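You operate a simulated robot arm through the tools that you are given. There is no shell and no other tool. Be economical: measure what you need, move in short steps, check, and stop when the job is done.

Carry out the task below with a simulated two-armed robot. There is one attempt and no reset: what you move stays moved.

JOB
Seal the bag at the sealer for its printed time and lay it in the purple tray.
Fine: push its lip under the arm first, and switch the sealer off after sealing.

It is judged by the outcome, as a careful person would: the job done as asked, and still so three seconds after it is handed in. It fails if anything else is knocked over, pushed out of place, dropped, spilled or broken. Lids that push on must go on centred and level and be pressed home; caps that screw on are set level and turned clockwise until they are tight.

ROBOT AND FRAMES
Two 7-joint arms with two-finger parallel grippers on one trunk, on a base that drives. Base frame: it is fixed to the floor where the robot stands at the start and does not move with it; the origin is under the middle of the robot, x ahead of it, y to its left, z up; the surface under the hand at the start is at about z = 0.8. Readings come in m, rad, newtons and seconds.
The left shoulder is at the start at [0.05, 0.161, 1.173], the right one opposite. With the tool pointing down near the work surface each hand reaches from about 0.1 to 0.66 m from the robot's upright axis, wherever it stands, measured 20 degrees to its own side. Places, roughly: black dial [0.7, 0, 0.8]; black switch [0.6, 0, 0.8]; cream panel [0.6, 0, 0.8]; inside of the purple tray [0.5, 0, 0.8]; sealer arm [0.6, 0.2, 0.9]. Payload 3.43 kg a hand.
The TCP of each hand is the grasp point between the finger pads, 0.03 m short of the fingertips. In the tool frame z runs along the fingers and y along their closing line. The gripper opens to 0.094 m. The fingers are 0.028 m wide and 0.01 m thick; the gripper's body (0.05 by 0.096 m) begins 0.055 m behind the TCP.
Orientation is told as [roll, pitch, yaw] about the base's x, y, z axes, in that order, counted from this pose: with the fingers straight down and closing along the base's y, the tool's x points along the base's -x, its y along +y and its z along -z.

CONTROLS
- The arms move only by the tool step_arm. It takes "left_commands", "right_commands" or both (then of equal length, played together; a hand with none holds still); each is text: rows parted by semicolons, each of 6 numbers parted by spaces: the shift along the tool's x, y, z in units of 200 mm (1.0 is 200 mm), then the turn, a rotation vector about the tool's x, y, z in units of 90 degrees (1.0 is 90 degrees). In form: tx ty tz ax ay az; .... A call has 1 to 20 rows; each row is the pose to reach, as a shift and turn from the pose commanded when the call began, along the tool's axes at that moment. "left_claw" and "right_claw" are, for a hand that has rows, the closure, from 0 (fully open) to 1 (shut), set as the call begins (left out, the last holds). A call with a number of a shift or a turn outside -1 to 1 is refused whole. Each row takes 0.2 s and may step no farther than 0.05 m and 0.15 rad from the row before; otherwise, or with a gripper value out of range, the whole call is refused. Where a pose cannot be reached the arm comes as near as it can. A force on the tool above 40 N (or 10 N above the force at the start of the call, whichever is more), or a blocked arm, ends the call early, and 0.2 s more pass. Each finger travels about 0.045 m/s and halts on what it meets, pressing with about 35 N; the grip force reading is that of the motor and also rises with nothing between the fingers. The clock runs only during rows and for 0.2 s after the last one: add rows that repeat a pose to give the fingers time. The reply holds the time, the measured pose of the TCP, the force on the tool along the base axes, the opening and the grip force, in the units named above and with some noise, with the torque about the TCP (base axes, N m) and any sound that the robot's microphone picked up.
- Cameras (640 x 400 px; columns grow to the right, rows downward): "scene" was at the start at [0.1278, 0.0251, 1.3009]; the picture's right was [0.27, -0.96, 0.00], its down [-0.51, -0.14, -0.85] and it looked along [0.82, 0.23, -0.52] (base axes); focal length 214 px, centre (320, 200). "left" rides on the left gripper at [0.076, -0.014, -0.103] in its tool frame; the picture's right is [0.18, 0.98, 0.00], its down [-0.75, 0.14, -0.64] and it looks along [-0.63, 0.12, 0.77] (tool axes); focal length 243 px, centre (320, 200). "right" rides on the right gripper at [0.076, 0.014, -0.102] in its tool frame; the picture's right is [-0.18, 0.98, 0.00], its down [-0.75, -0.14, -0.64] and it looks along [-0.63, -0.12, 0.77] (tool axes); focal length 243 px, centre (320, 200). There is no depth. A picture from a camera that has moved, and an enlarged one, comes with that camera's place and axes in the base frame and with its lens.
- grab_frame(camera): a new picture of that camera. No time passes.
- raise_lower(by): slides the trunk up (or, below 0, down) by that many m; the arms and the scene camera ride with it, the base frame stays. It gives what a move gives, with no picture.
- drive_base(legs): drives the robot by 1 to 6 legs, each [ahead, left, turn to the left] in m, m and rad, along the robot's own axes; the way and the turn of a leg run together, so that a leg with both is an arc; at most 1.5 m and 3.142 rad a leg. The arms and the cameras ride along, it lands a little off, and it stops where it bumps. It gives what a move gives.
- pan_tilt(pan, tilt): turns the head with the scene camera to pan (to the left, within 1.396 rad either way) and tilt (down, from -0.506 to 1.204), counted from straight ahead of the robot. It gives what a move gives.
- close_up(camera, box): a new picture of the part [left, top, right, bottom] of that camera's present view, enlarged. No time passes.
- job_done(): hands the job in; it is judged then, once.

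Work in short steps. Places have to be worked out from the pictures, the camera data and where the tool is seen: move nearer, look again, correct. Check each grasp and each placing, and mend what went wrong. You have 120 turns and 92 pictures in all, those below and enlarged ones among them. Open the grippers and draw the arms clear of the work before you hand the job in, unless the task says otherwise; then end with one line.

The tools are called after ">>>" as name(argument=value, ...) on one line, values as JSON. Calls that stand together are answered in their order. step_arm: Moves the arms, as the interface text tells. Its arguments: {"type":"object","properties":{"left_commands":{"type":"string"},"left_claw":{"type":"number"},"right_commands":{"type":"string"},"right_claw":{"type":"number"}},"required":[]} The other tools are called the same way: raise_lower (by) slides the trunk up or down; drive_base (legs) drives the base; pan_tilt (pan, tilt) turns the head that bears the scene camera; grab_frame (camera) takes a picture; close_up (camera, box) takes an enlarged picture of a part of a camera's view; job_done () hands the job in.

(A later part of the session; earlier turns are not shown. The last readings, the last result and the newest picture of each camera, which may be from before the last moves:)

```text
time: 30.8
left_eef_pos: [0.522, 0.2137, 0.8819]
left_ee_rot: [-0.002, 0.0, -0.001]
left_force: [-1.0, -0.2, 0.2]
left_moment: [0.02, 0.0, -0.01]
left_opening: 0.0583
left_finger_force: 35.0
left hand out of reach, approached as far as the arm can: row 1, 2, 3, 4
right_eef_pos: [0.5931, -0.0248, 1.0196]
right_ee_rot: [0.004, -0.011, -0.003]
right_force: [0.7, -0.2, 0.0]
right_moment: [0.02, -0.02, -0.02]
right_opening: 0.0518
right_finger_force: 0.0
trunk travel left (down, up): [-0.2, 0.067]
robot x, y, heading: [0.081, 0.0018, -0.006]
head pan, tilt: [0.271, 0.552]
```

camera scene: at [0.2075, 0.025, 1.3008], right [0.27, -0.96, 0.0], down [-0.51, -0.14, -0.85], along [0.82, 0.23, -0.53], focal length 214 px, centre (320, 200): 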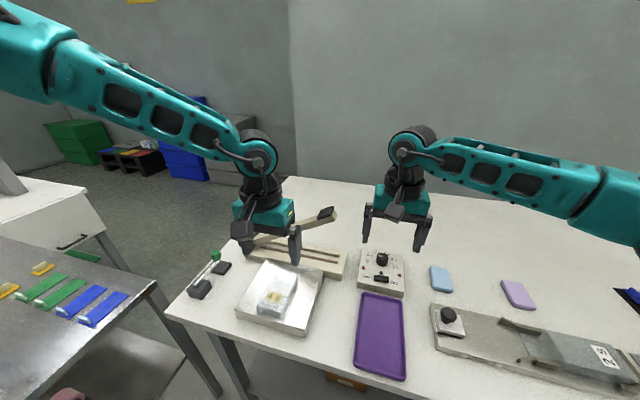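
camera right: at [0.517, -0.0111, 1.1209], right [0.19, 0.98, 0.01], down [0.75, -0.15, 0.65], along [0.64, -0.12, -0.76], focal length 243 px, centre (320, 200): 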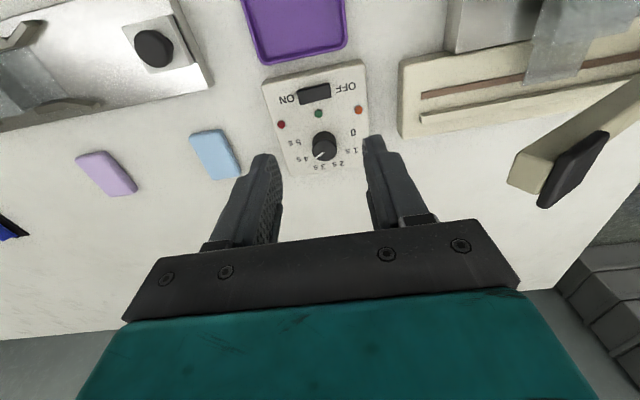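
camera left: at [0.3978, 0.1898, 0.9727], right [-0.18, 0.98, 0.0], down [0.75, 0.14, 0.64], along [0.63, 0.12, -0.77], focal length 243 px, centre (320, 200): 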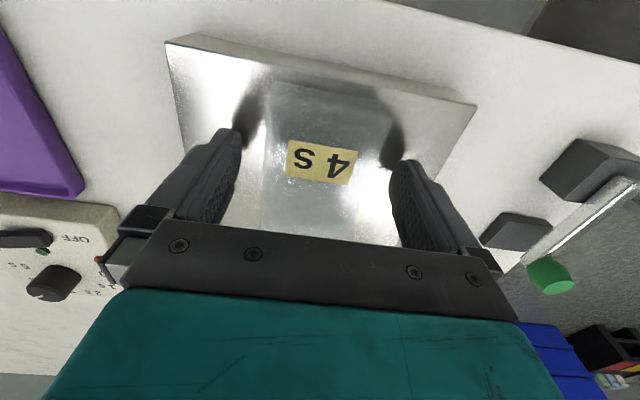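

Stuck at that limit, so I draw the bag back to x≈0.475 (kept slightly lifted) and will instead drive the base ahead with the arm held in its good posture.

>>> step_arm(left_commands="0.06 -0.01 0 0 0 0; 0.12 -0.02 0 0 0 0; 0.18 -0.035 0.01 0 0 0; 0.232 -0.046 0.025 0 0 0; 0.232 -0.046 0.025 0 0 0")

```text
time: 32.0
left_eef_pos: [0.4751, 0.205, 0.8756]
left_ee_rot: [0.001, 0.0, 0.0]
left_force: [-0.1, 0.0, 0.0]
left_moment: [0.02, 0.01, 0.02]
left_opening: 0.0586
left_finger_force: 34.3
right_eef_pos: [0.5949, -0.0248, 1.0183]
right_ee_rot: [0.003, -0.011, -0.003]
right_force: [0.4, 0.3, -0.2]
right_moment: [0.02, 0.03, -0.01]
right_opening: 0.0517
right_finger_force: 0.1
trunk travel left (down, up): [-0.2, 0.067]
robot x, y, heading: [0.0799, 0.0014, 0.003]
head pan, tilt: [0.271, 0.552]
```

Back, lifted ~4 mm. Drive ahead 56 mm.

>>> drive_base(legs=[[0.056, 0, 0]])

>>> close_up(camera="right", box=[380, 0, 640, 165])

>>> grab_frame(camera="scene")

```text
time: 33.0
left_eef_pos: [0.5178, 0.2046, 0.8772]
left_ee_rot: [0.0, -0.001, 0.001]
left_force: [-0.6, -0.2, -0.8]
left_moment: [0.01, -0.03, -0.01]
left_opening: 0.058
left_finger_force: 35.0
right_eef_pos: [0.6349, -0.0256, 1.0186]
right_ee_rot: [0.003, -0.013, -0.004]
right_force: [-0.3, -0.5, 0.0]
right_moment: [0.0, -0.05, 0.03]
right_opening: 0.0517
right_finger_force: 0.1
trunk travel left (down, up): [-0.2, 0.067]
robot x, y, heading: [0.1177, -0.0003, -0.003]
head pan, tilt: [0.271, 0.552]
stopped in leg 1: the robot was blocked; the commanded pose is now the measured one
```

```text
2.42 times, centred on (510, 82) of right
camera zoom: at [0.5575, -0.0115, 1.1213], right [0.19, 0.98, 0.01], down [0.74, -0.15, 0.65], along [0.64, -0.12, -0.76], focal length 588 px, centre (-141, 485)
```

zoom: 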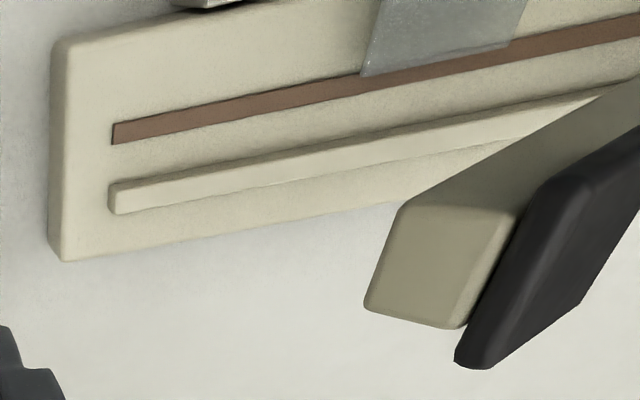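

```text
54 pictures are left
camera scene: at [0.2468, 0.0257, 1.3011], right [0.27, -0.96, 0.0], down [-0.5, -0.14, -0.85], along [0.82, 0.23, -0.52], focal length 214 px, centre (320, 200)
```

scene: 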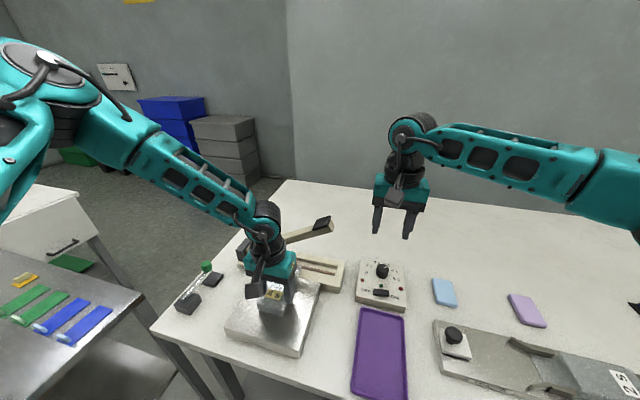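

The base met the table after 40 mm; the lip edge is at the strip. I advance the left hand 15 mm more and lower it.

>>> step_arm(left_commands="-0.04 0 0 0 0 0; -0.075 0 0 0 0 0; -0.075 0 0.024 0 0 0; -0.075 0 0.024 0 0 0")

>>> close_up(camera="right", box=[380, 0, 640, 165])

```text
time: 34.0
left_eef_pos: [0.5336, 0.2055, 0.8707]
left_ee_rot: [-0.003, -0.001, 0.001]
left_force: [-0.9, 0.3, -0.8]
left_moment: [0.01, -0.03, -0.05]
left_opening: 0.0582
left_finger_force: 34.9
right_eef_pos: [0.6355, -0.027, 1.0202]
right_ee_rot: [0.003, -0.01, -0.003]
right_force: [1.0, 0.0, -0.2]
right_moment: [0.0, -0.04, -0.01]
right_opening: 0.0517
right_finger_force: 0.1
trunk travel left (down, up): [-0.2, 0.067]
robot x, y, heading: [0.1209, 0.0052, -0.002]
head pan, tilt: [0.271, 0.552]
```

```text
2.42 times, centred on (510, 82) of right
camera zoom: at [0.5587, -0.0115, 1.1207], right [0.19, 0.98, 0.01], down [0.75, -0.15, 0.65], along [0.64, -0.12, -0.76], focal length 588 px, centre (-141, 485)
```

zoom: 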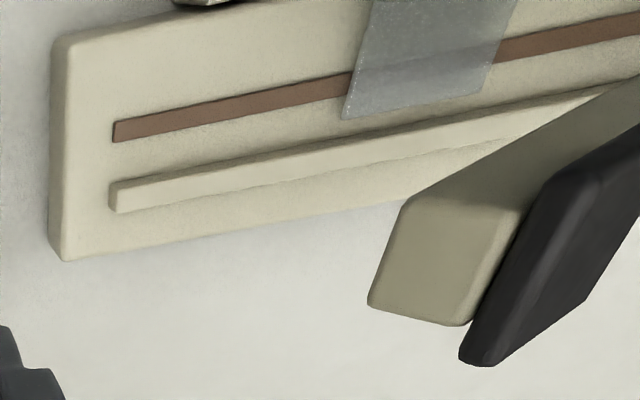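

The lip now lies across the strip. Next the switch: close-up to see its shape.

>>> close_up(camera="scene", box=[360, 280, 410, 310])

>>> close_up(camera="right", box=[240, 20, 380, 120])

```text
12.80 times, centred on (385, 295) of scene
camera zoom: at [0.2482, 0.0257, 1.3009], right [0.27, -0.96, 0.0], down [-0.51, -0.14, -0.85], along [0.82, 0.23, -0.52], focal length 2745 px, centre (-512, -1016)
```

zoom: 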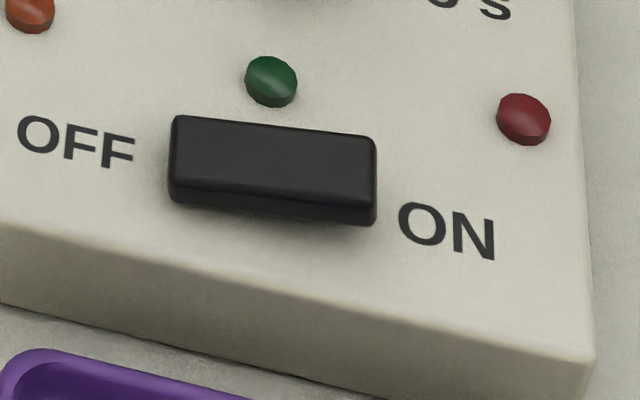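

```text
4.00 times, centred on (310, 70) of right
camera zoom: at [0.5587, -0.0115, 1.1207], right [0.19, 0.98, 0.01], down [0.75, -0.15, 0.65], along [0.64, -0.12, -0.76], focal length 970 px, centre (360, 720)
```

zoom: 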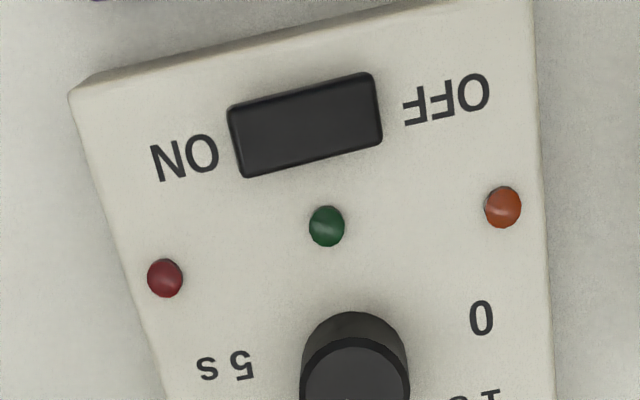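

It is a rocker with its ON end raised at about (0.600, −0.045). I close the right fingers and hover over that end.

>>> step_arm(right_commands="0.045 -0.023 0.15 0 0 0; 0.09 -0.046 0.3 0 0 0; 0.135 -0.07 0.45 0 0 0; 0.1775 -0.0925 0.6 0 0 0; 0.1775 -0.0925 0.6 0 0 0; 0.1775 -0.0925 0.6 0 0 0", right_claw=1)

>>> close_up(camera="scene", box=[350, 250, 420, 310])

>>> grab_frame(camera="right")

```text
time: 35.4
left_eef_pos: [0.5331, 0.2055, 0.8721]
left_ee_rot: [-0.003, -0.001, -0.001]
left_force: [-0.3, -0.4, 0.0]
left_moment: [-0.01, 0.0, -0.02]
left_opening: 0.0584
left_finger_force: 35.5
right_eef_pos: [0.6016, -0.0445, 0.8988]
right_ee_rot: [0.004, -0.011, -0.004]
right_force: [-0.8, -0.2, 0.0]
right_moment: [0.02, 0.01, 0.04]
right_opening: 0.0
right_finger_force: 33.3
trunk travel left (down, up): [-0.2, 0.067]
robot x, y, heading: [0.1221, 0.0031, 0.0]
head pan, tilt: [0.271, 0.552]
```

```text
6.67 times, centred on (385, 280) of scene
camera zoom: at [0.2482, 0.0257, 1.3009], right [0.27, -0.96, 0.0], down [-0.51, -0.14, -0.85], along [0.82, 0.23, -0.52], focal length 1430 px, centre (-113, -333)
```

zoom: 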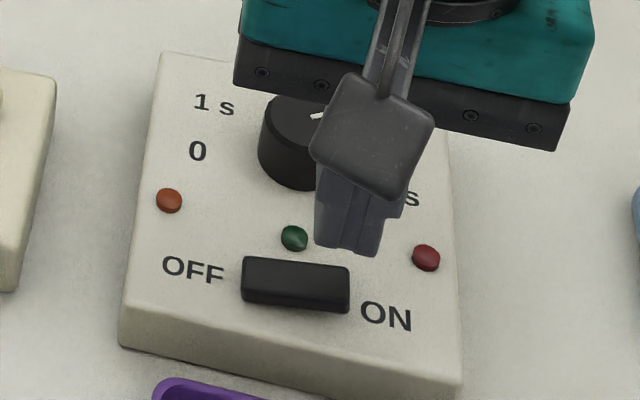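

```text
49 pictures are left
camera right: at [0.5248, -0.0294, 1.0004], right [0.19, 0.98, 0.01], down [0.75, -0.15, 0.65], along [0.64, -0.12, -0.76], focal length 243 px, centre (320, 200)
```

right: 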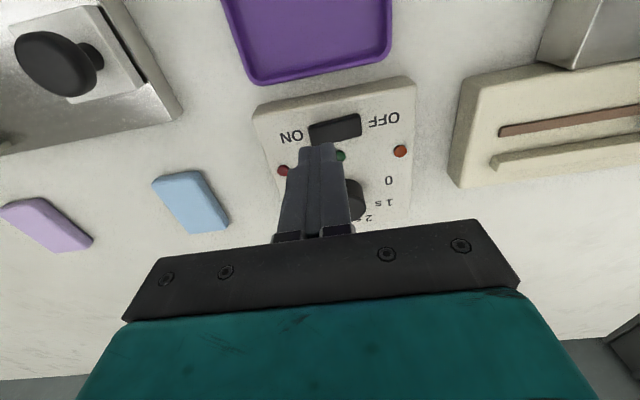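

Aligned. Lower the closed fingertips onto the ON end.

>>> step_arm(right_commands="0 0 0.1 0 0 0; 0 0 0.125 0 0 0; 0 0 0.145 0 0 0; 0 0 0.16 0 0 0; 0 0 0.172 0 0 0")

>>> close_up(camera="scene", box=[350, 250, 420, 310])

```text
time: 36.6
left_eef_pos: [0.5304, 0.2044, 0.8727]
left_ee_rot: [0.0, -0.005, 0.001]
left_force: [0.3, 0.3, 0.7]
left_moment: [-0.04, -0.01, -0.02]
left_opening: 0.0583
left_finger_force: 35.0
right_eef_pos: [0.6026, -0.044, 0.8704]
right_ee_rot: [0.005, -0.02, -0.006]
right_force: [-5.5, -13.2, 38.0]
right_moment: [-0.06, 0.53, 0.19]
right_opening: 0.0
right_finger_force: 32.7
trunk travel left (down, up): [-0.2, 0.067]
robot x, y, heading: [0.1176, 0.0051, -0.002]
head pan, tilt: [0.271, 0.552]
```

```text
6.67 times, centred on (385, 280) of scene
camera zoom: at [0.2448, 0.0245, 1.302], right [0.27, -0.96, 0.0], down [-0.5, -0.14, -0.85], along [0.82, 0.23, -0.52], focal length 1430 px, centre (-113, -333)
```

zoom: 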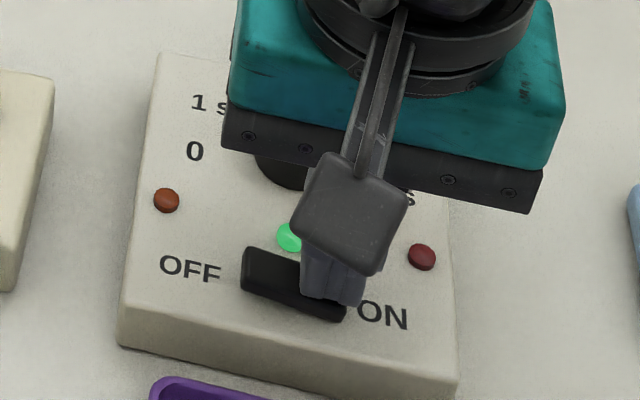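

Green lamp lit: the sealer is on. I lift the right hand straight up and then take it over the handle pad (about (0.627, 0.122, 1.0)).

>>> step_arm(right_commands="0 0 -0.2 0 0 0; 0 0 -0.42 0 0 0; 0 0 -0.65 0 0 0; 0 0 -0.85 0 0 0; 0 0 -1 0 0 0; -0.04 0.2 -1 0 0 0; -0.09 0.4 -1 0 0 0; -0.12 0.6 -1 0 0 0; -0.12 0.8 -1 0 0 0; -0.12 0.8 -1 0 0 0")

>>> grab_frame(camera="right")

>>> grab_frame(camera="scene")

```text
time: 38.8
left_eef_pos: [0.5333, 0.2051, 0.8722]
left_ee_rot: [0.0, -0.002, 0.001]
left_force: [0.3, -0.5, 0.1]
left_moment: [-0.01, 0.01, -0.01]
left_opening: 0.0585
left_finger_force: 35.0
right_eef_pos: [0.6228, 0.1159, 1.065]
right_ee_rot: [0.006, -0.01, -0.003]
right_force: [-1.4, 0.2, -0.1]
right_moment: [-0.02, 0.0, 0.02]
right_opening: 0.0
right_finger_force: 33.0
trunk travel left (down, up): [-0.2, 0.067]
robot x, y, heading: [0.1197, 0.0035, 0.005]
head pan, tilt: [0.271, 0.552]
```

```text
47 pictures are left
camera right: at [0.5473, 0.1299, 1.1669], right [0.19, 0.98, 0.01], down [0.75, -0.15, 0.65], along [0.64, -0.12, -0.76], focal length 243 px, centre (320, 200)
```

right: 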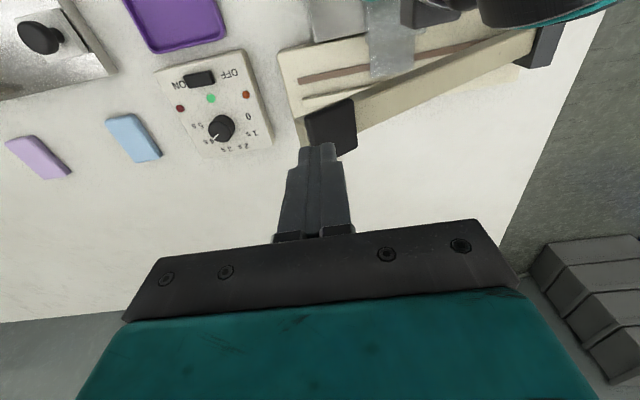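

```text
46 pictures are left
camera scene: at [0.2483, 0.0254, 1.3009], right [0.27, -0.96, 0.0], down [-0.51, -0.14, -0.85], along [0.82, 0.23, -0.52], focal length 214 px, centre (320, 200)
```

scene: 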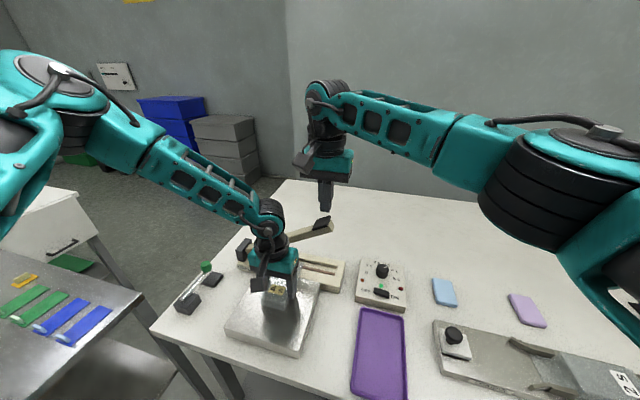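

The fingertips are above the pad. I press the arm down along its arc, stopping short of closed to check.

>>> step_arm(right_commands="0 0.02 0.07 0 0 0; 0 0.02 0.135 0 0 0; 0 -0.01 0.19 0 0 0; 0 -0.04 0.24 0 0 0; 0 -0.065 0.295 0 0 0; 0 -0.087 0.3485 0 0 0; 0 -0.107 0.405 0 0 0; 0 -0.1255 0.4605 0 0 0")

>>> close_up(camera="scene", box=[220, 200, 420, 325])

```text
time: 40.6
left_eef_pos: [0.533, 0.2051, 0.8708]
left_ee_rot: [0.0, -0.001, 0.0]
left_force: [0.3, 0.5, 0.0]
left_moment: [-0.02, 0.01, 0.0]
left_opening: 0.0582
left_finger_force: 34.8
right_eef_pos: [0.625, 0.0904, 0.9732]
right_ee_rot: [0.003, -0.011, -0.003]
right_force: [-0.5, -1.0, 1.6]
right_moment: [-0.02, 0.02, 0.0]
right_opening: 0.0
right_finger_force: 33.0
trunk travel left (down, up): [-0.2, 0.067]
robot x, y, heading: [0.1213, 0.0, 0.0]
head pan, tilt: [0.271, 0.552]
```

```text
3.20 times, centred on (320, 262) of scene
camera zoom: at [0.2481, 0.0255, 1.3009], right [0.27, -0.96, 0.0], down [-0.51, -0.14, -0.85], along [0.82, 0.23, -0.52], focal length 686 px, centre (320, 0)
```

zoom: 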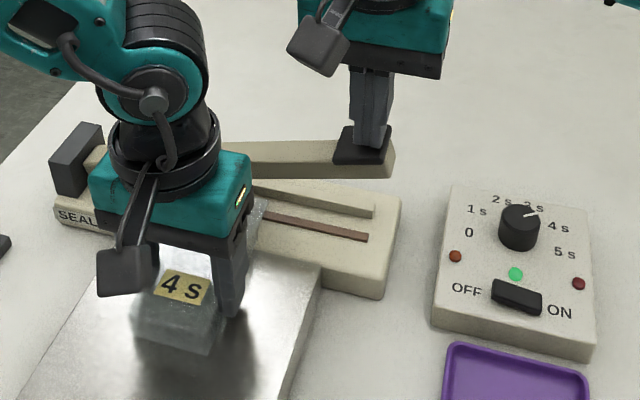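

The arm follows freely. Continue down to near closed, in finer rows at the end.

>>> step_arm(right_commands="0 -0.015 0.06 0 0 0; 0 -0.029 0.1155 0 0 0; 0 -0.039 0.175 0 0 0; 0 -0.048 0.233 0 0 0; 0 -0.052 0.27 0 0 0; 0 -0.0545 0.3 0 0 0; 0 -0.056 0.32 0 0 0")

>>> close_up(camera="scene", box=[220, 200, 420, 325])

```text
time: 42.2
left_eef_pos: [0.532, 0.204, 0.8699]
left_ee_rot: [0.0, -0.003, 0.0]
left_force: [-0.5, 0.0, -0.5]
left_moment: [0.01, 0.01, 0.03]
left_opening: 0.0583
left_finger_force: 35.1
right_eef_pos: [0.6252, 0.0785, 0.9091]
right_ee_rot: [0.003, -0.009, -0.004]
right_force: [0.1, -2.9, 2.5]
right_moment: [-0.05, -0.03, 0.03]
right_opening: 0.0
right_finger_force: 33.3
trunk travel left (down, up): [-0.2, 0.067]
robot x, y, heading: [0.1229, 0.0026, 0.007]
head pan, tilt: [0.271, 0.552]
```

```text
3.20 times, centred on (320, 262) of scene
camera zoom: at [0.2481, 0.0255, 1.3009], right [0.27, -0.96, 0.0], down [-0.51, -0.14, -0.85], along [0.82, 0.23, -0.52], focal length 686 px, centre (320, 0)
```

zoom: 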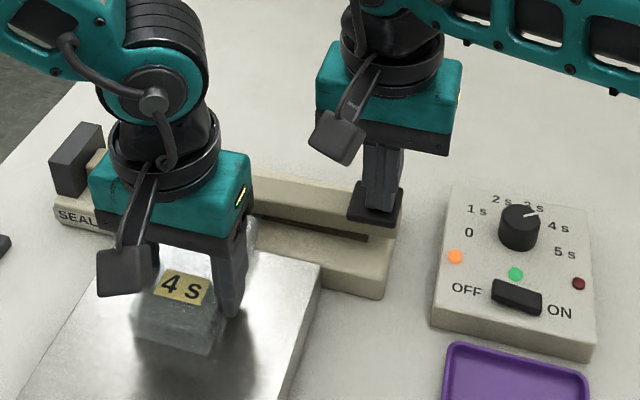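

Orange lamp lit: sealing has begun. I press a touch firmer and hold about 2 s.

>>> step_arm(right_commands="0 0 0.02 0 0 0; 0 0 0.03 0 0 0; 0 0 0.03 0 0 0; 0 0 0.03 0 0 0; 0 0 0.03 0 0 0; 0 0 0.03 0 0 0; 0 0 0.03 0 0 0; 0 0 0.03 0 0 0; 0 0 0.03 0 0 0")

>>> close_up(camera="scene", box=[220, 200, 420, 325])

```text
time: 44.2
left_eef_pos: [0.5331, 0.2044, 0.8726]
left_ee_rot: [0.0, -0.003, -0.001]
left_force: [0.6, 0.6, -0.2]
left_moment: [0.01, 0.01, 0.04]
left_opening: 0.0586
left_finger_force: 34.7
right_eef_pos: [0.6253, 0.0801, 0.9028]
right_ee_rot: [0.006, -0.011, -0.003]
right_force: [-0.4, -0.1, 2.4]
right_moment: [-0.07, 0.07, -0.04]
right_opening: 0.0002
right_finger_force: 32.6
trunk travel left (down, up): [-0.2, 0.067]
robot x, y, heading: [0.1197, -0.0001, 0.001]
head pan, tilt: [0.271, 0.552]
```

```text
3.20 times, centred on (320, 262) of scene
camera zoom: at [0.2479, 0.0256, 1.3009], right [0.27, -0.96, 0.0], down [-0.51, -0.14, -0.85], along [0.82, 0.23, -0.52], focal length 686 px, centre (320, 0)
```

zoom: 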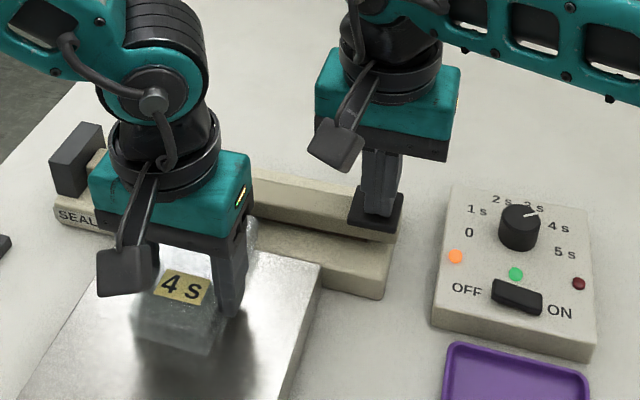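

Still little resistance; I press on until it resists, continuing the hold.

>>> step_arm(right_commands="0 0 0.015 0 0 0; 0 0 0.03 0 0 0; 0 0 0.045 0 0 0; 0 0 0.06 0 0 0; 0 0 0.07 0 0 0")

>>> close_up(camera="scene", box=[220, 200, 420, 325])

```text
time: 45.3
left_eef_pos: [0.5321, 0.2053, 0.8717]
left_ee_rot: [0.001, -0.001, 0.003]
left_force: [-0.1, 0.2, 0.8]
left_moment: [-0.01, -0.06, 0.02]
left_opening: 0.0581
left_finger_force: 35.1
right_eef_pos: [0.6261, 0.0806, 0.8956]
right_ee_rot: [0.007, -0.014, -0.005]
right_force: [-5.9, -4.4, 12.7]
right_moment: [-0.13, 0.35, 0.05]
right_opening: 0.0
right_finger_force: 33.1
trunk travel left (down, up): [-0.2, 0.067]
robot x, y, heading: [0.1173, 0.0009, -0.002]
head pan, tilt: [0.271, 0.552]
stopped in row 5 (right hand): the force on the tool passed its limit at 43 N (the readings are from after the stop); the commanded pose is now the measured one
```

```text
3.20 times, centred on (320, 262) of scene
camera zoom: at [0.2464, 0.0248, 1.3012], right [0.27, -0.96, 0.0], down [-0.5, -0.14, -0.85], along [0.82, 0.23, -0.52], focal length 686 px, centre (320, 0)
```

zoom: 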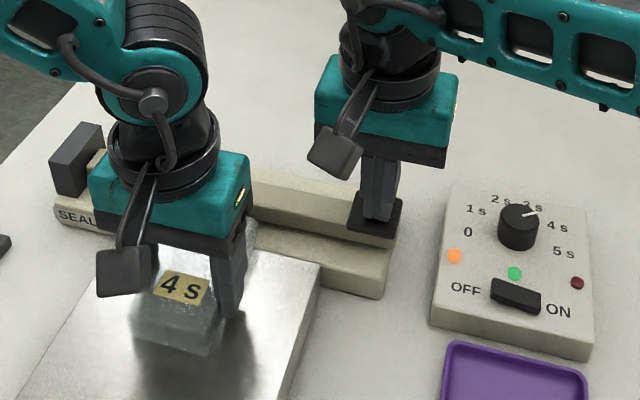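

Now firmly closed at ~13 N. Hold and watch the lamps.

>>> step_arm(right_commands="0 0 0 0 0 0; 0 0 0 0 0 0; 0 0 0 0 0 0")

>>> close_up(camera="scene", box=[340, 260, 420, 310])

```text
time: 46.1
left_eef_pos: [0.5315, 0.2056, 0.8722]
left_ee_rot: [0.001, -0.005, 0.001]
left_force: [-0.4, 0.9, 0.3]
left_moment: [0.0, 0.01, -0.03]
left_opening: 0.0582
left_finger_force: 35.2
right_eef_pos: [0.6251, 0.0807, 0.8958]
right_ee_rot: [0.007, -0.019, -0.005]
right_force: [-7.1, -5.6, 22.0]
right_moment: [-0.18, 0.5, 0.1]
right_opening: 0.0
right_finger_force: 32.7
trunk travel left (down, up): [-0.2, 0.067]
robot x, y, heading: [0.1216, 0.0017, 0.002]
head pan, tilt: [0.271, 0.552]
```

```text
8.00 times, centred on (380, 285) of scene
camera zoom: at [0.2458, 0.0248, 1.3014], right [0.27, -0.96, 0.0], down [-0.5, -0.14, -0.85], along [0.82, 0.23, -0.52], focal length 1716 px, centre (-160, -480)
```

zoom: 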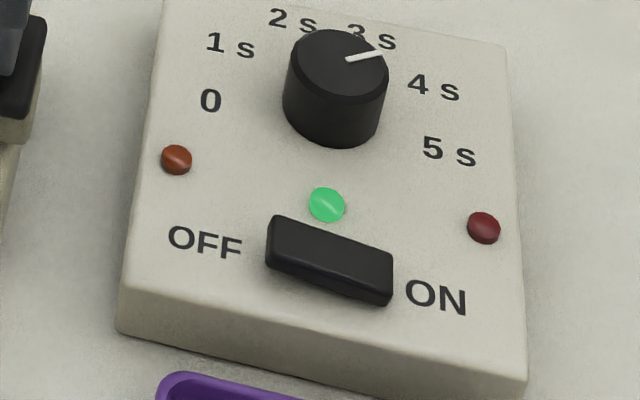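

The orange lamp went out after about 4 s: the seal is done. I raise the right hand, and see whether the arm comes up.

>>> step_arm(right_commands="0 0 -0.1 0 0 0; 0 0 -0.25 0 0 0; 0 0 -0.4 0 0 0; 0 0 -0.55 0 0 0; 0 0 -0.7 0 0 0; 0 0 -0.85 0 0 0")

>>> close_up(camera="scene", box=[220, 190, 420, 315])

```text
time: 47.5
left_eef_pos: [0.5325, 0.2045, 0.8708]
left_ee_rot: [0.0, -0.002, 0.002]
left_force: [1.2, 0.8, 7.9]
left_moment: [0.02, -0.45, 0.03]
left_opening: 0.0583
left_finger_force: 34.9
right_eef_pos: [0.6229, 0.0796, 1.0639]
right_ee_rot: [0.006, -0.014, -0.005]
right_force: [-0.8, 0.4, 0.4]
right_moment: [0.0, 0.02, 0.02]
right_opening: 0.0
right_finger_force: 32.8
trunk travel left (down, up): [-0.2, 0.067]
robot x, y, heading: [0.1196, -0.0005, -0.001]
head pan, tilt: [0.271, 0.552]
```

```text
3.20 times, centred on (320, 252) of scene
camera zoom: at [0.2476, 0.0253, 1.301], right [0.27, -0.96, 0.0], down [-0.51, -0.14, -0.85], along [0.82, 0.23, -0.52], focal length 686 px, centre (320, 32)
```

zoom: 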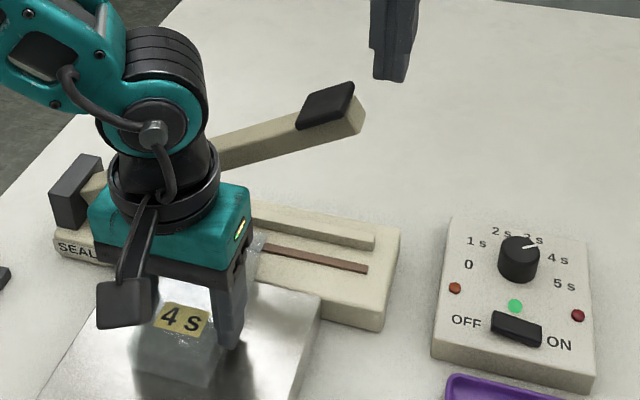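

The arm sprang up by itself. Now switch off: hover over the OFF end at (0.599, −0.017).

>>> step_arm(right_commands="0.03 -0.16 0 0 0 0; 0.07 -0.32 0.02 0 0 0; 0.12 -0.48 0.15 0 0 0; 0.12 -0.48 0.37 0 0 0; 0.12 -0.48 0.6 0 0 0; 0.12 -0.48 0.82 0 0 0; 0.12 -0.48 0.82 0 0 0")

>>> close_up(camera="scene", box=[350, 250, 420, 310])

```text
time: 49.1
left_eef_pos: [0.5327, 0.2055, 0.8707]
left_ee_rot: [-0.002, 0.0, 0.001]
left_force: [-0.7, -0.2, 6.5]
left_moment: [-0.01, -0.4, -0.03]
left_opening: 0.0581
left_finger_force: 35.3
right_eef_pos: [0.604, -0.0179, 0.9015]
right_ee_rot: [0.007, -0.014, -0.005]
right_force: [-0.1, 0.0, 0.7]
right_moment: [0.0, 0.0, 0.0]
right_opening: 0.0
right_finger_force: 33.3
trunk travel left (down, up): [-0.2, 0.067]
robot x, y, heading: [0.1186, 0.0016, 0.002]
head pan, tilt: [0.271, 0.552]
```

```text
6.67 times, centred on (385, 280) of scene
camera zoom: at [0.2477, 0.0253, 1.301], right [0.27, -0.96, 0.0], down [-0.51, -0.14, -0.85], along [0.82, 0.23, -0.52], focal length 1430 px, centre (-113, -333)
```

zoom: 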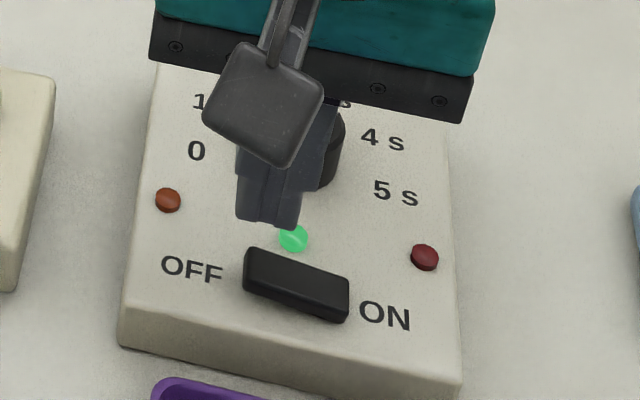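

Shift back 6 mm and press the OFF end.

>>> step_arm(right_commands="0.03 0.003 0.08 0 0 0; 0.03 0.003 0.12 0 0 0; 0.03 0.003 0.145 0 0 0; 0.03 0.003 0.165 0 0 0; 0.03 0.003 0.182 0 0 0")

>>> step_arm(right_commands="0 0 -0.15 0 0 0; 0 0 -0.35 0 0 0; 0 0 -0.55 0 0 0; 0.1 -0.1 -0.75 0 0 0; 0.2 -0.3 -0.75 0 0 0; 0.3 -0.5 -0.75 0 0 0")

>>> grab_frame(camera="scene")

>>> close_up(camera="scene", box=[350, 250, 420, 310])

```text
time: 50.5
left_eef_pos: [0.5298, 0.2047, 0.872]
left_ee_rot: [0.003, -0.001, 0.001]
left_force: [-0.6, -0.5, 0.0]
left_moment: [0.0, 0.0, 0.03]
left_opening: 0.0582
left_finger_force: 34.9
right_eef_pos: [0.5977, -0.0153, 0.869]
right_ee_rot: [0.01, -0.02, -0.007]
right_force: [-9.6, -6.0, 18.9]
right_moment: [-0.34, 0.4, -0.05]
right_opening: 0.0002
right_finger_force: 32.8
trunk travel left (down, up): [-0.2, 0.067]
robot x, y, heading: [0.1192, -0.0005, -0.0]
head pan, tilt: [0.271, 0.552]
stopped in row 5 (right hand): the force on the tool passed its limit at 42 N (the readings are from after the stop); the commanded pose is now the measured one
```

```text
time: 51.9
left_eef_pos: [0.5323, 0.2055, 0.8715]
left_ee_rot: [0.002, 0.002, 0.001]
left_force: [-0.6, -0.6, 10.2]
left_moment: [-0.05, -0.57, -0.02]
left_opening: 0.0581
left_finger_force: 34.9
right_eef_pos: [0.535, -0.1154, 1.0156]
right_ee_rot: [0.011, -0.022, -0.005]
right_force: [0.5, 0.5, -0.1]
right_moment: [0.0, -0.04, -0.01]
right_opening: 0.0
right_finger_force: 33.1
trunk travel left (down, up): [-0.2, 0.067]
robot x, y, heading: [0.1201, -0.0014, 0.002]
head pan, tilt: [0.271, 0.552]
```

```text
38 pictures are left
camera scene: at [0.2475, 0.0247, 1.301], right [0.27, -0.96, 0.0], down [-0.5, -0.14, -0.85], along [0.82, 0.23, -0.52], focal length 214 px, centre (320, 200)
```

scene: 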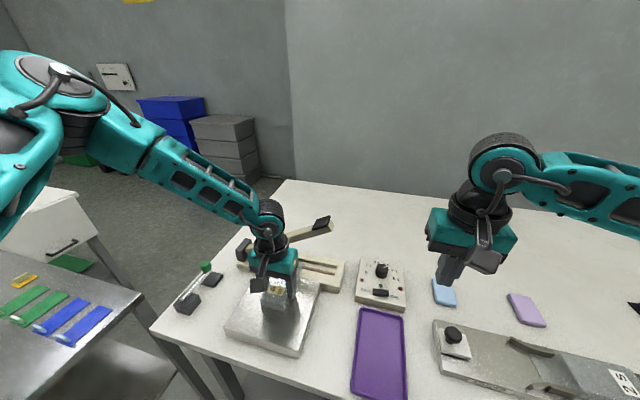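

```text
6.67 times, centred on (385, 280) of scene
camera zoom: at [0.2475, 0.0247, 1.301], right [0.27, -0.96, 0.0], down [-0.5, -0.14, -0.85], along [0.82, 0.23, -0.52], focal length 1430 px, centre (-113, -333)
```

zoom: 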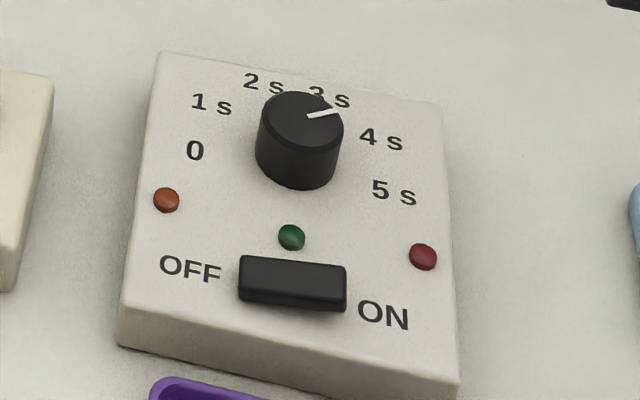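

Sealer is off, dial still at 4 s. Now I lift the bag 6 mm, draw it back from under the arm, then raise it; the right hand moves away to the right.

>>> step_arm(left_commands="0 0 -0.02 0 0 0; 0.02 0 -0.035 0 0 0; 0.12 0 -0.035 0 0 0; 0.25 0 -0.035 0 0 0; 0.38 0 -0.04 0 0 0; 0.4 0 -0.2 0 0 0; 0.4 0 -0.4 0 0 0; 0.4 0 -0.5 0 0 0; 0.4 0 -0.5 0 0 0", right_commands="0 -0.1 0 0 0 0; 0 -0.2 0 0 0 0; 0 -0.35 0 0 0 0; 0 -0.5 0 0 0 0; 0 -0.65 0 0 0 0; 0 -0.8 0 0 0 0; 0 -0.8 0 0 0 0; 0 -0.8 0 0 0 0; 0 -0.8 0 0 0 0")

>>> grab_frame(camera="left")

>>> close_up(camera="scene", box=[220, 220, 430, 400])

```text
time: 53.9
left_eef_pos: [0.4515, 0.2077, 0.9708]
left_ee_rot: [0.001, 0.001, 0.0]
left_force: [0.5, -0.1, -1.0]
left_moment: [0.03, 0.02, 0.0]
left_opening: 0.0582
left_finger_force: 34.8
right_eef_pos: [0.5357, -0.2782, 1.0127]
right_ee_rot: [0.011, -0.019, -0.006]
right_force: [-0.1, 0.2, -0.9]
right_moment: [-0.04, 0.0, -0.02]
right_opening: 0.0002
right_finger_force: 33.0
trunk travel left (down, up): [-0.2, 0.067]
robot x, y, heading: [0.1181, 0.005, -0.005]
head pan, tilt: [0.271, 0.552]
```

```text
36 pictures are left
camera left: at [0.3758, 0.1921, 1.0732], right [-0.18, 0.98, 0.0], down [0.75, 0.14, 0.64], along [0.63, 0.12, -0.77], focal length 243 px, centre (320, 200)
```

left: 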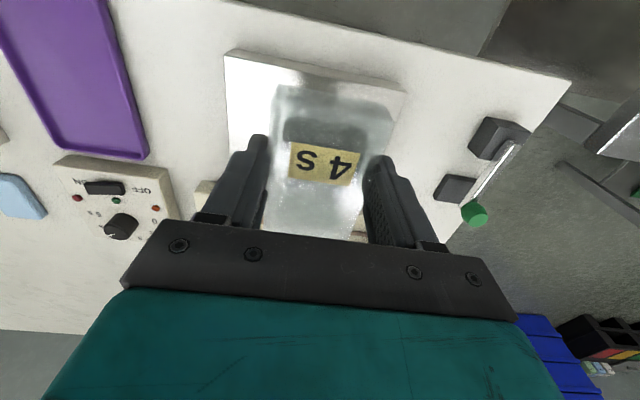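

```text
2.22 times, centred on (325, 310) of scene
camera zoom: at [0.2482, 0.0254, 1.3009], right [0.27, -0.96, 0.0], down [-0.51, -0.14, -0.85], along [0.82, 0.23, -0.52], focal length 477 px, centre (309, -44)
```

zoom: 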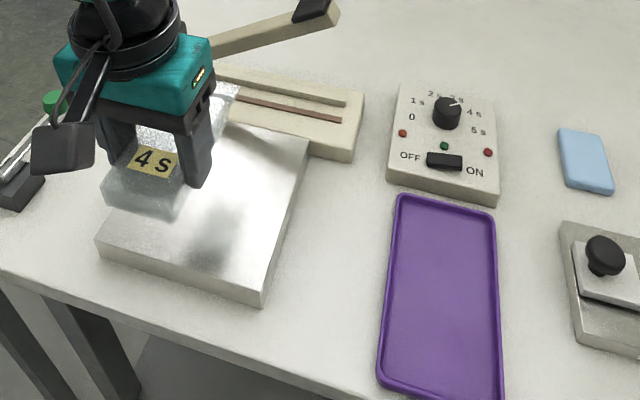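

Bag clear and everything else in place. The tray interior is centred about (0.490, −0.038). I carry the bag sideways at height.

>>> step_arm(left_commands="0 -0.1 -0.1 0 0 0; 0 -0.25 -0.1 0 0 0; 0 -0.4 -0.1 0 0 0; 0 -0.55 -0.1 0 0 0; 0 -0.7 -0.1 0 0 0; 0 -0.85 -0.1 0 0 0; -0.02 -1 -0.1 0 0 0; -0.02 -1 -0.1 0 0 0")

>>> grab_frame(camera="left")

```text
time: 55.7
left_eef_pos: [0.4483, 0.095, 1.008]
left_ee_rot: [0.0, 0.001, 0.003]
left_force: [0.0, 0.2, -0.3]
left_moment: [-0.01, -0.02, 0.0]
left_opening: 0.0584
left_finger_force: 35.3
left hand out of reach, approached as far as the arm can: row 4, 5, 6, 7, 8
right_eef_pos: [0.5343, -0.2768, 1.0124]
right_ee_rot: [0.009, -0.019, -0.007]
right_force: [-0.8, -0.1, 0.2]
right_moment: [-0.03, 0.0, -0.01]
right_opening: 0.0001
right_finger_force: 33.3
trunk travel left (down, up): [-0.2, 0.067]
robot x, y, heading: [0.1193, -0.0005, 0.001]
head pan, tilt: [0.271, 0.552]
```

```text
34 pictures are left
camera left: at [0.3715, 0.0787, 1.1097], right [-0.19, 0.98, 0.0], down [0.75, 0.14, 0.64], along [0.63, 0.12, -0.77], focal length 243 px, centre (320, 200)
```

left: 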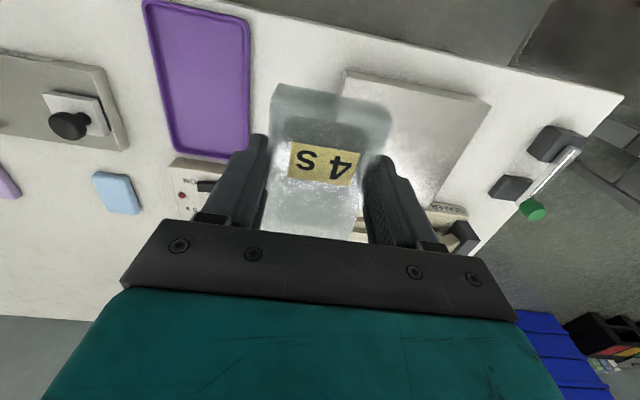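

The left arm can't cross over further, so I'll use the base: first back off 6 cm from the table.

>>> drive_base(legs=[[-0.06, 0, 0]])

>>> step_arm(left_commands="0 0.12 0 0 0 0; 0 0.25 0 0 0 0; -0.1 0.38 0 0 0 0; -0.2 0.5 0 0 0 0; -0.3 0.53 0 0 0 0; -0.3 0.53 0 0 0 0", right_commands="0 0.2 0 0 0 0; 0 0.4 0 0 0 0; 0 0.6 0 0 0 0; 0 0.8 0 0 0 0; 0 1 0 0 0 0; 0 1 0 0 0 0")

```text
time: 56.6
left_eef_pos: [0.3865, 0.0942, 1.0084]
left_ee_rot: [0.001, 0.001, 0.001]
left_force: [0.9, 0.1, 0.1]
left_moment: [-0.01, -0.03, 0.04]
left_opening: 0.0581
left_finger_force: 35.2
right_eef_pos: [0.4741, -0.2777, 1.012]
right_ee_rot: [0.011, -0.021, -0.006]
right_force: [-0.1, 0.1, -0.1]
right_moment: [-0.01, -0.04, -0.01]
right_opening: 0.0001
right_finger_force: 32.8
trunk travel left (down, up): [-0.2, 0.067]
robot x, y, heading: [0.0606, -0.0039, -0.003]
head pan, tilt: [0.271, 0.552]
```

```text
time: 58.0
left_eef_pos: [0.4485, 0.1985, 1.0089]
left_ee_rot: [-0.001, 0.001, -0.001]
left_force: [0.2, -0.2, -0.1]
left_moment: [-0.02, 0.02, -0.03]
left_opening: 0.0582
left_finger_force: 34.6
right_eef_pos: [0.4742, -0.0779, 1.015]
right_ee_rot: [0.01, -0.022, -0.007]
right_force: [-0.2, 0.5, 0.5]
right_moment: [0.03, 0.0, -0.04]
right_opening: 0.0
right_finger_force: 33.2
trunk travel left (down, up): [-0.2, 0.067]
robot x, y, heading: [0.0615, 0.001, -0.005]
head pan, tilt: [0.271, 0.552]
```

Now strafe 0.236 m to the right.

>>> drive_base(legs=[[0, -0.236, 0]])

>>> grab_frame(camera="left")

>>> pan_tilt(pan=0.55, tilt=0.85)

>>> grab_frame(camera="scene")

```text
time: 60.8
left_eef_pos: [0.4485, -0.0429, 1.0074]
left_ee_rot: [0.0, 0.003, -0.002]
left_force: [0.5, -0.1, -0.7]
left_moment: [0.01, 0.03, -0.02]
left_opening: 0.0582
left_finger_force: 35.0
right_eef_pos: [0.4739, -0.3201, 1.0142]
right_ee_rot: [0.01, -0.019, -0.01]
right_force: [0.0, -0.5, -0.1]
right_moment: [0.02, 0.03, 0.0]
right_opening: 0.0002
right_finger_force: 33.3
trunk travel left (down, up): [-0.2, 0.067]
robot x, y, heading: [0.0589, -0.2428, -0.008]
head pan, tilt: [0.271, 0.552]
```

```text
33 pictures are left
camera left: at [0.3724, -0.0578, 1.1103], right [-0.18, 0.98, 0.0], down [0.76, 0.14, 0.64], along [0.63, 0.12, -0.77], focal length 243 px, centre (320, 200)
```

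left: 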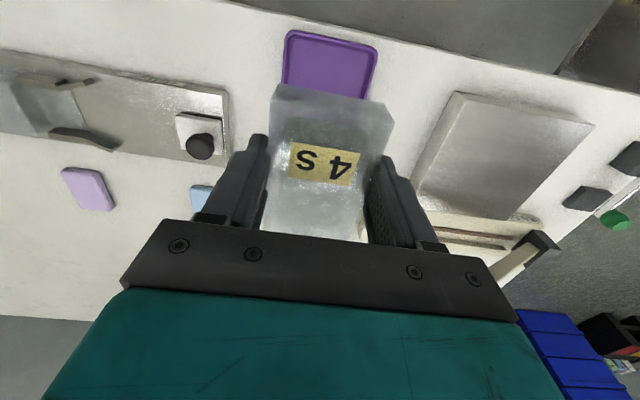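

```text
time: 61.5
left_eef_pos: [0.4479, -0.0432, 1.0082]
left_ee_rot: [0.001, 0.001, -0.005]
left_force: [0.9, -0.3, -0.2]
left_moment: [0.01, 0.0, -0.02]
left_opening: 0.0585
left_finger_force: 35.2
right_eef_pos: [0.4742, -0.3198, 1.0133]
right_ee_rot: [0.01, -0.019, -0.012]
right_force: [-0.9, 0.5, -0.4]
right_moment: [0.02, 0.03, -0.02]
right_opening: 0.0001
right_finger_force: 32.7
trunk travel left (down, up): [-0.2, 0.067]
robot x, y, heading: [0.0622, -0.241, -0.004]
head pan, tilt: [0.55, 0.85]
```

```text
32 pictures are left
camera scene: at [0.1683, -0.1985, 1.2758], right [0.52, -0.86, 0.0], down [-0.64, -0.39, -0.66], along [0.57, 0.34, -0.75], focal length 214 px, centre (320, 200)
```

scene: 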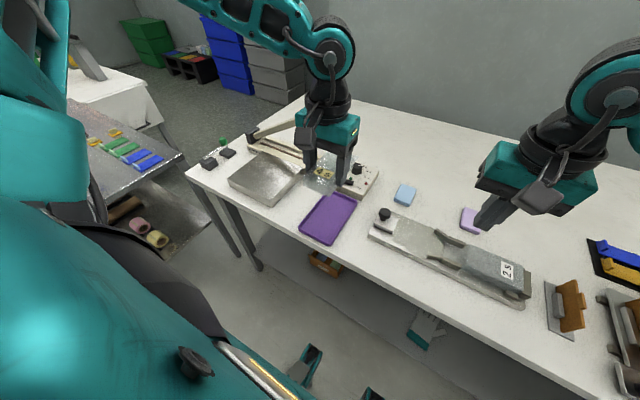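

Close-up of the tray to get its centre and heading from this new viewpoint.

>>> close_up(camera="scene", box=[285, 155, 385, 250])

```text
4.21 times, centred on (335, 202) of scene
camera zoom: at [0.1683, -0.1985, 1.2758], right [0.52, -0.86, 0.0], down [-0.64, -0.39, -0.66], along [0.57, 0.34, -0.75], focal length 903 px, centre (257, 190)
```

zoom: 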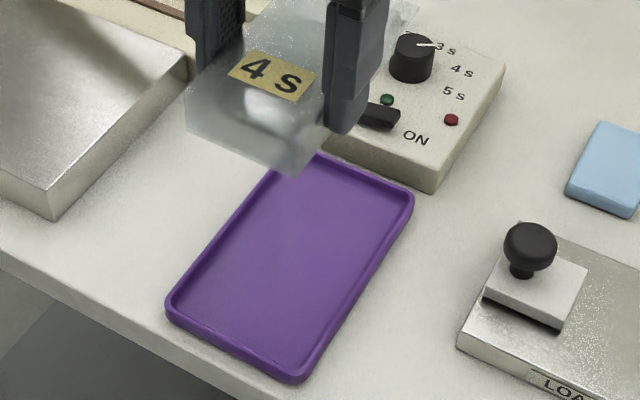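

Tray: outer x 0.402–0.563, y −0.083–0.009, heading ≈0. So the TCP goes to (0.453, −0.037). Lower part way and look.

>>> step_arm(left_commands="-0.025 0.03 0.15 0 0 0; -0.025 0.03 0.3 0 0 0; -0.025 0.03 0.45 0 0 0; -0.025 0.03 0.62 0 0 0; -0.025 0.03 0.62 0 0 0")

>>> close_up(camera="scene", box=[285, 155, 385, 250])

>>> grab_frame(camera="left")

```text
time: 62.8
left_eef_pos: [0.4534, -0.0372, 0.8831]
left_ee_rot: [0.0, 0.002, -0.004]
left_force: [-0.7, -0.3, -0.3]
left_moment: [0.01, 0.0, -0.01]
left_opening: 0.0582
left_finger_force: 34.9
right_eef_pos: [0.4738, -0.3197, 1.0135]
right_ee_rot: [0.01, -0.019, -0.012]
right_force: [1.2, 0.1, -0.6]
right_moment: [0.0, 0.02, -0.01]
right_opening: 0.0
right_finger_force: 33.1
trunk travel left (down, up): [-0.2, 0.067]
robot x, y, heading: [0.0633, -0.2433, -0.009]
head pan, tilt: [0.55, 0.85]
```

```text
4.21 times, centred on (335, 202) of scene
camera zoom: at [0.1681, -0.1985, 1.2757], right [0.52, -0.86, 0.0], down [-0.64, -0.39, -0.66], along [0.56, 0.34, -0.75], focal length 903 px, centre (257, 190)
```

zoom: 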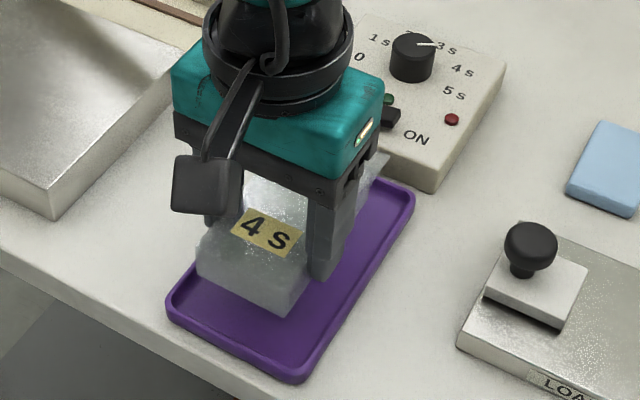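

```text
29 pictures are left
camera left: at [0.3772, -0.0522, 0.9846], right [-0.18, 0.98, 0.0], down [0.76, 0.14, 0.64], along [0.63, 0.12, -0.77], focal length 243 px, centre (320, 200)
```

left: 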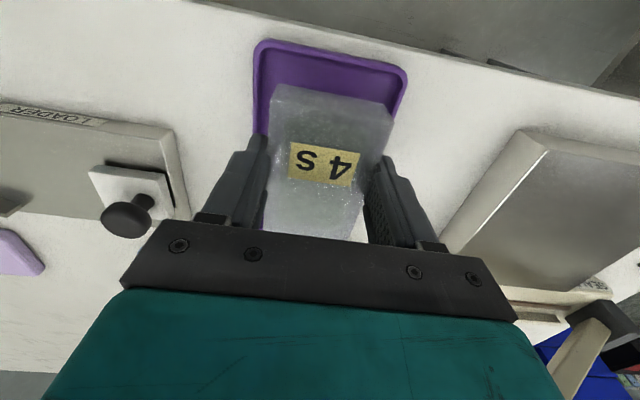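

The bag sits over the tray with both ends just inside. I lower it slowly onto the floor of the tray.

>>> step_arm(left_commands="0.01 0 0.06 0 0 0; 0.01 0 0.12 0 0 0; 0.01 0 0.16 0 0 0; 0.01 0 0.18 0 0 0; 0.01 0 0.19 0 0 0")

>>> close_up(camera="scene", box=[285, 155, 385, 250])

```text
time: 64.0
left_eef_pos: [0.4476, -0.0329, 0.8533]
left_ee_rot: [-0.001, 0.0, -0.003]
left_force: [0.7, 0.9, -0.1]
left_moment: [-0.01, 0.01, -0.04]
left_opening: 0.0586
left_finger_force: 34.8
left hand out of reach, approached as far as the arm can: row 3, 4, 5
right_eef_pos: [0.4733, -0.3188, 1.0143]
right_ee_rot: [0.01, -0.02, -0.011]
right_force: [0.1, -1.0, 0.5]
right_moment: [-0.02, 0.0, -0.01]
right_opening: 0.0004
right_finger_force: 32.7
trunk travel left (down, up): [-0.2, 0.067]
robot x, y, heading: [0.0578, -0.2413, -0.005]
head pan, tilt: [0.55, 0.85]
```

```text
4.21 times, centred on (335, 202) of scene
camera zoom: at [0.1683, -0.1984, 1.2757], right [0.52, -0.86, 0.0], down [-0.64, -0.39, -0.66], along [0.56, 0.34, -0.75], focal length 903 px, centre (257, 190)
```

zoom: 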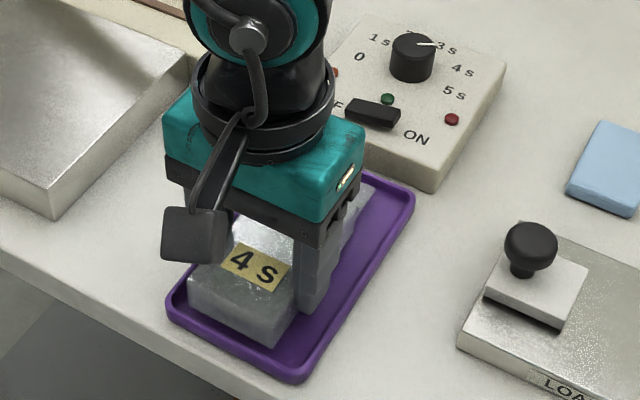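

Arm limit again 1 cm above the floor. I correct position slightly higher and then lower with the trunk.

>>> step_arm(left_commands="0 0 -0.06 0 0 0; -0.02 -0.02 -0.06 0 0 0; -0.02 -0.02 -0.06 0 0 0")

>>> raise_lower(by=-0.015)

```text
time: 64.8
left_eef_pos: [0.4523, -0.0363, 0.864]
left_ee_rot: [-0.001, 0.002, -0.003]
left_force: [0.8, 0.4, 1.7]
left_moment: [0.03, -0.02, 0.01]
left_opening: 0.0584
left_finger_force: 34.4
right_eef_pos: [0.4745, -0.3197, 1.0151]
right_ee_rot: [0.012, -0.018, -0.009]
right_force: [0.1, -0.5, 0.4]
right_moment: [-0.03, -0.04, 0.01]
right_opening: 0.0001
right_finger_force: 32.6
trunk travel left (down, up): [-0.2, 0.067]
robot x, y, heading: [0.0627, -0.2425, -0.004]
head pan, tilt: [0.55, 0.85]
```

```text
time: 65.4
left_eef_pos: [0.4524, -0.0355, 0.8489]
left_ee_rot: [-0.001, 0.002, -0.004]
left_force: [-0.2, -0.8, -0.5]
left_moment: [0.01, -0.01, 0.02]
left_opening: 0.058
left_finger_force: 34.6
right_eef_pos: [0.4742, -0.3195, 0.9992]
right_ee_rot: [0.009, -0.019, -0.012]
right_force: [-0.8, -0.9, 0.1]
right_moment: [-0.02, 0.0, -0.01]
right_opening: 0.0
right_finger_force: 33.4
trunk travel left (down, up): [-0.185, 0.082]
robot x, y, heading: [0.0604, -0.24, -0.003]
head pan, tilt: [0.55, 0.85]
```

No contact yet at 0.849; lower further in small steps.

>>> raise_lower(by=-0.005)

>>> close_up(camera="scene", box=[285, 155, 385, 250])

```text
time: 65.9
left_eef_pos: [0.4518, -0.0358, 0.8443]
left_ee_rot: [0.0, 0.001, -0.005]
left_force: [-0.7, 0.3, 0.2]
left_moment: [0.02, 0.02, -0.02]
left_opening: 0.0585
left_finger_force: 35.2
right_eef_pos: [0.4743, -0.3198, 0.9933]
right_ee_rot: [0.011, -0.019, -0.011]
right_force: [-0.5, -0.5, -0.5]
right_moment: [-0.03, 0.0, 0.01]
right_opening: 0.0
right_finger_force: 32.7
trunk travel left (down, up): [-0.18, 0.087]
robot x, y, heading: [0.0607, -0.238, -0.008]
head pan, tilt: [0.55, 0.85]
```

```text
4.21 times, centred on (335, 202) of scene
camera zoom: at [0.1682, -0.1984, 1.2557], right [0.52, -0.86, 0.0], down [-0.64, -0.39, -0.66], along [0.56, 0.34, -0.75], focal length 903 px, centre (257, 190)
```

zoom: 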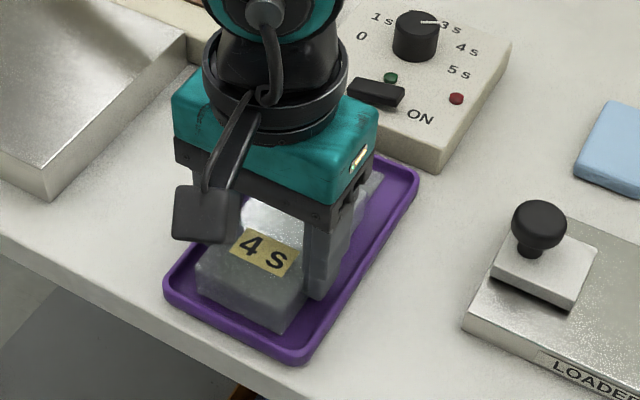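

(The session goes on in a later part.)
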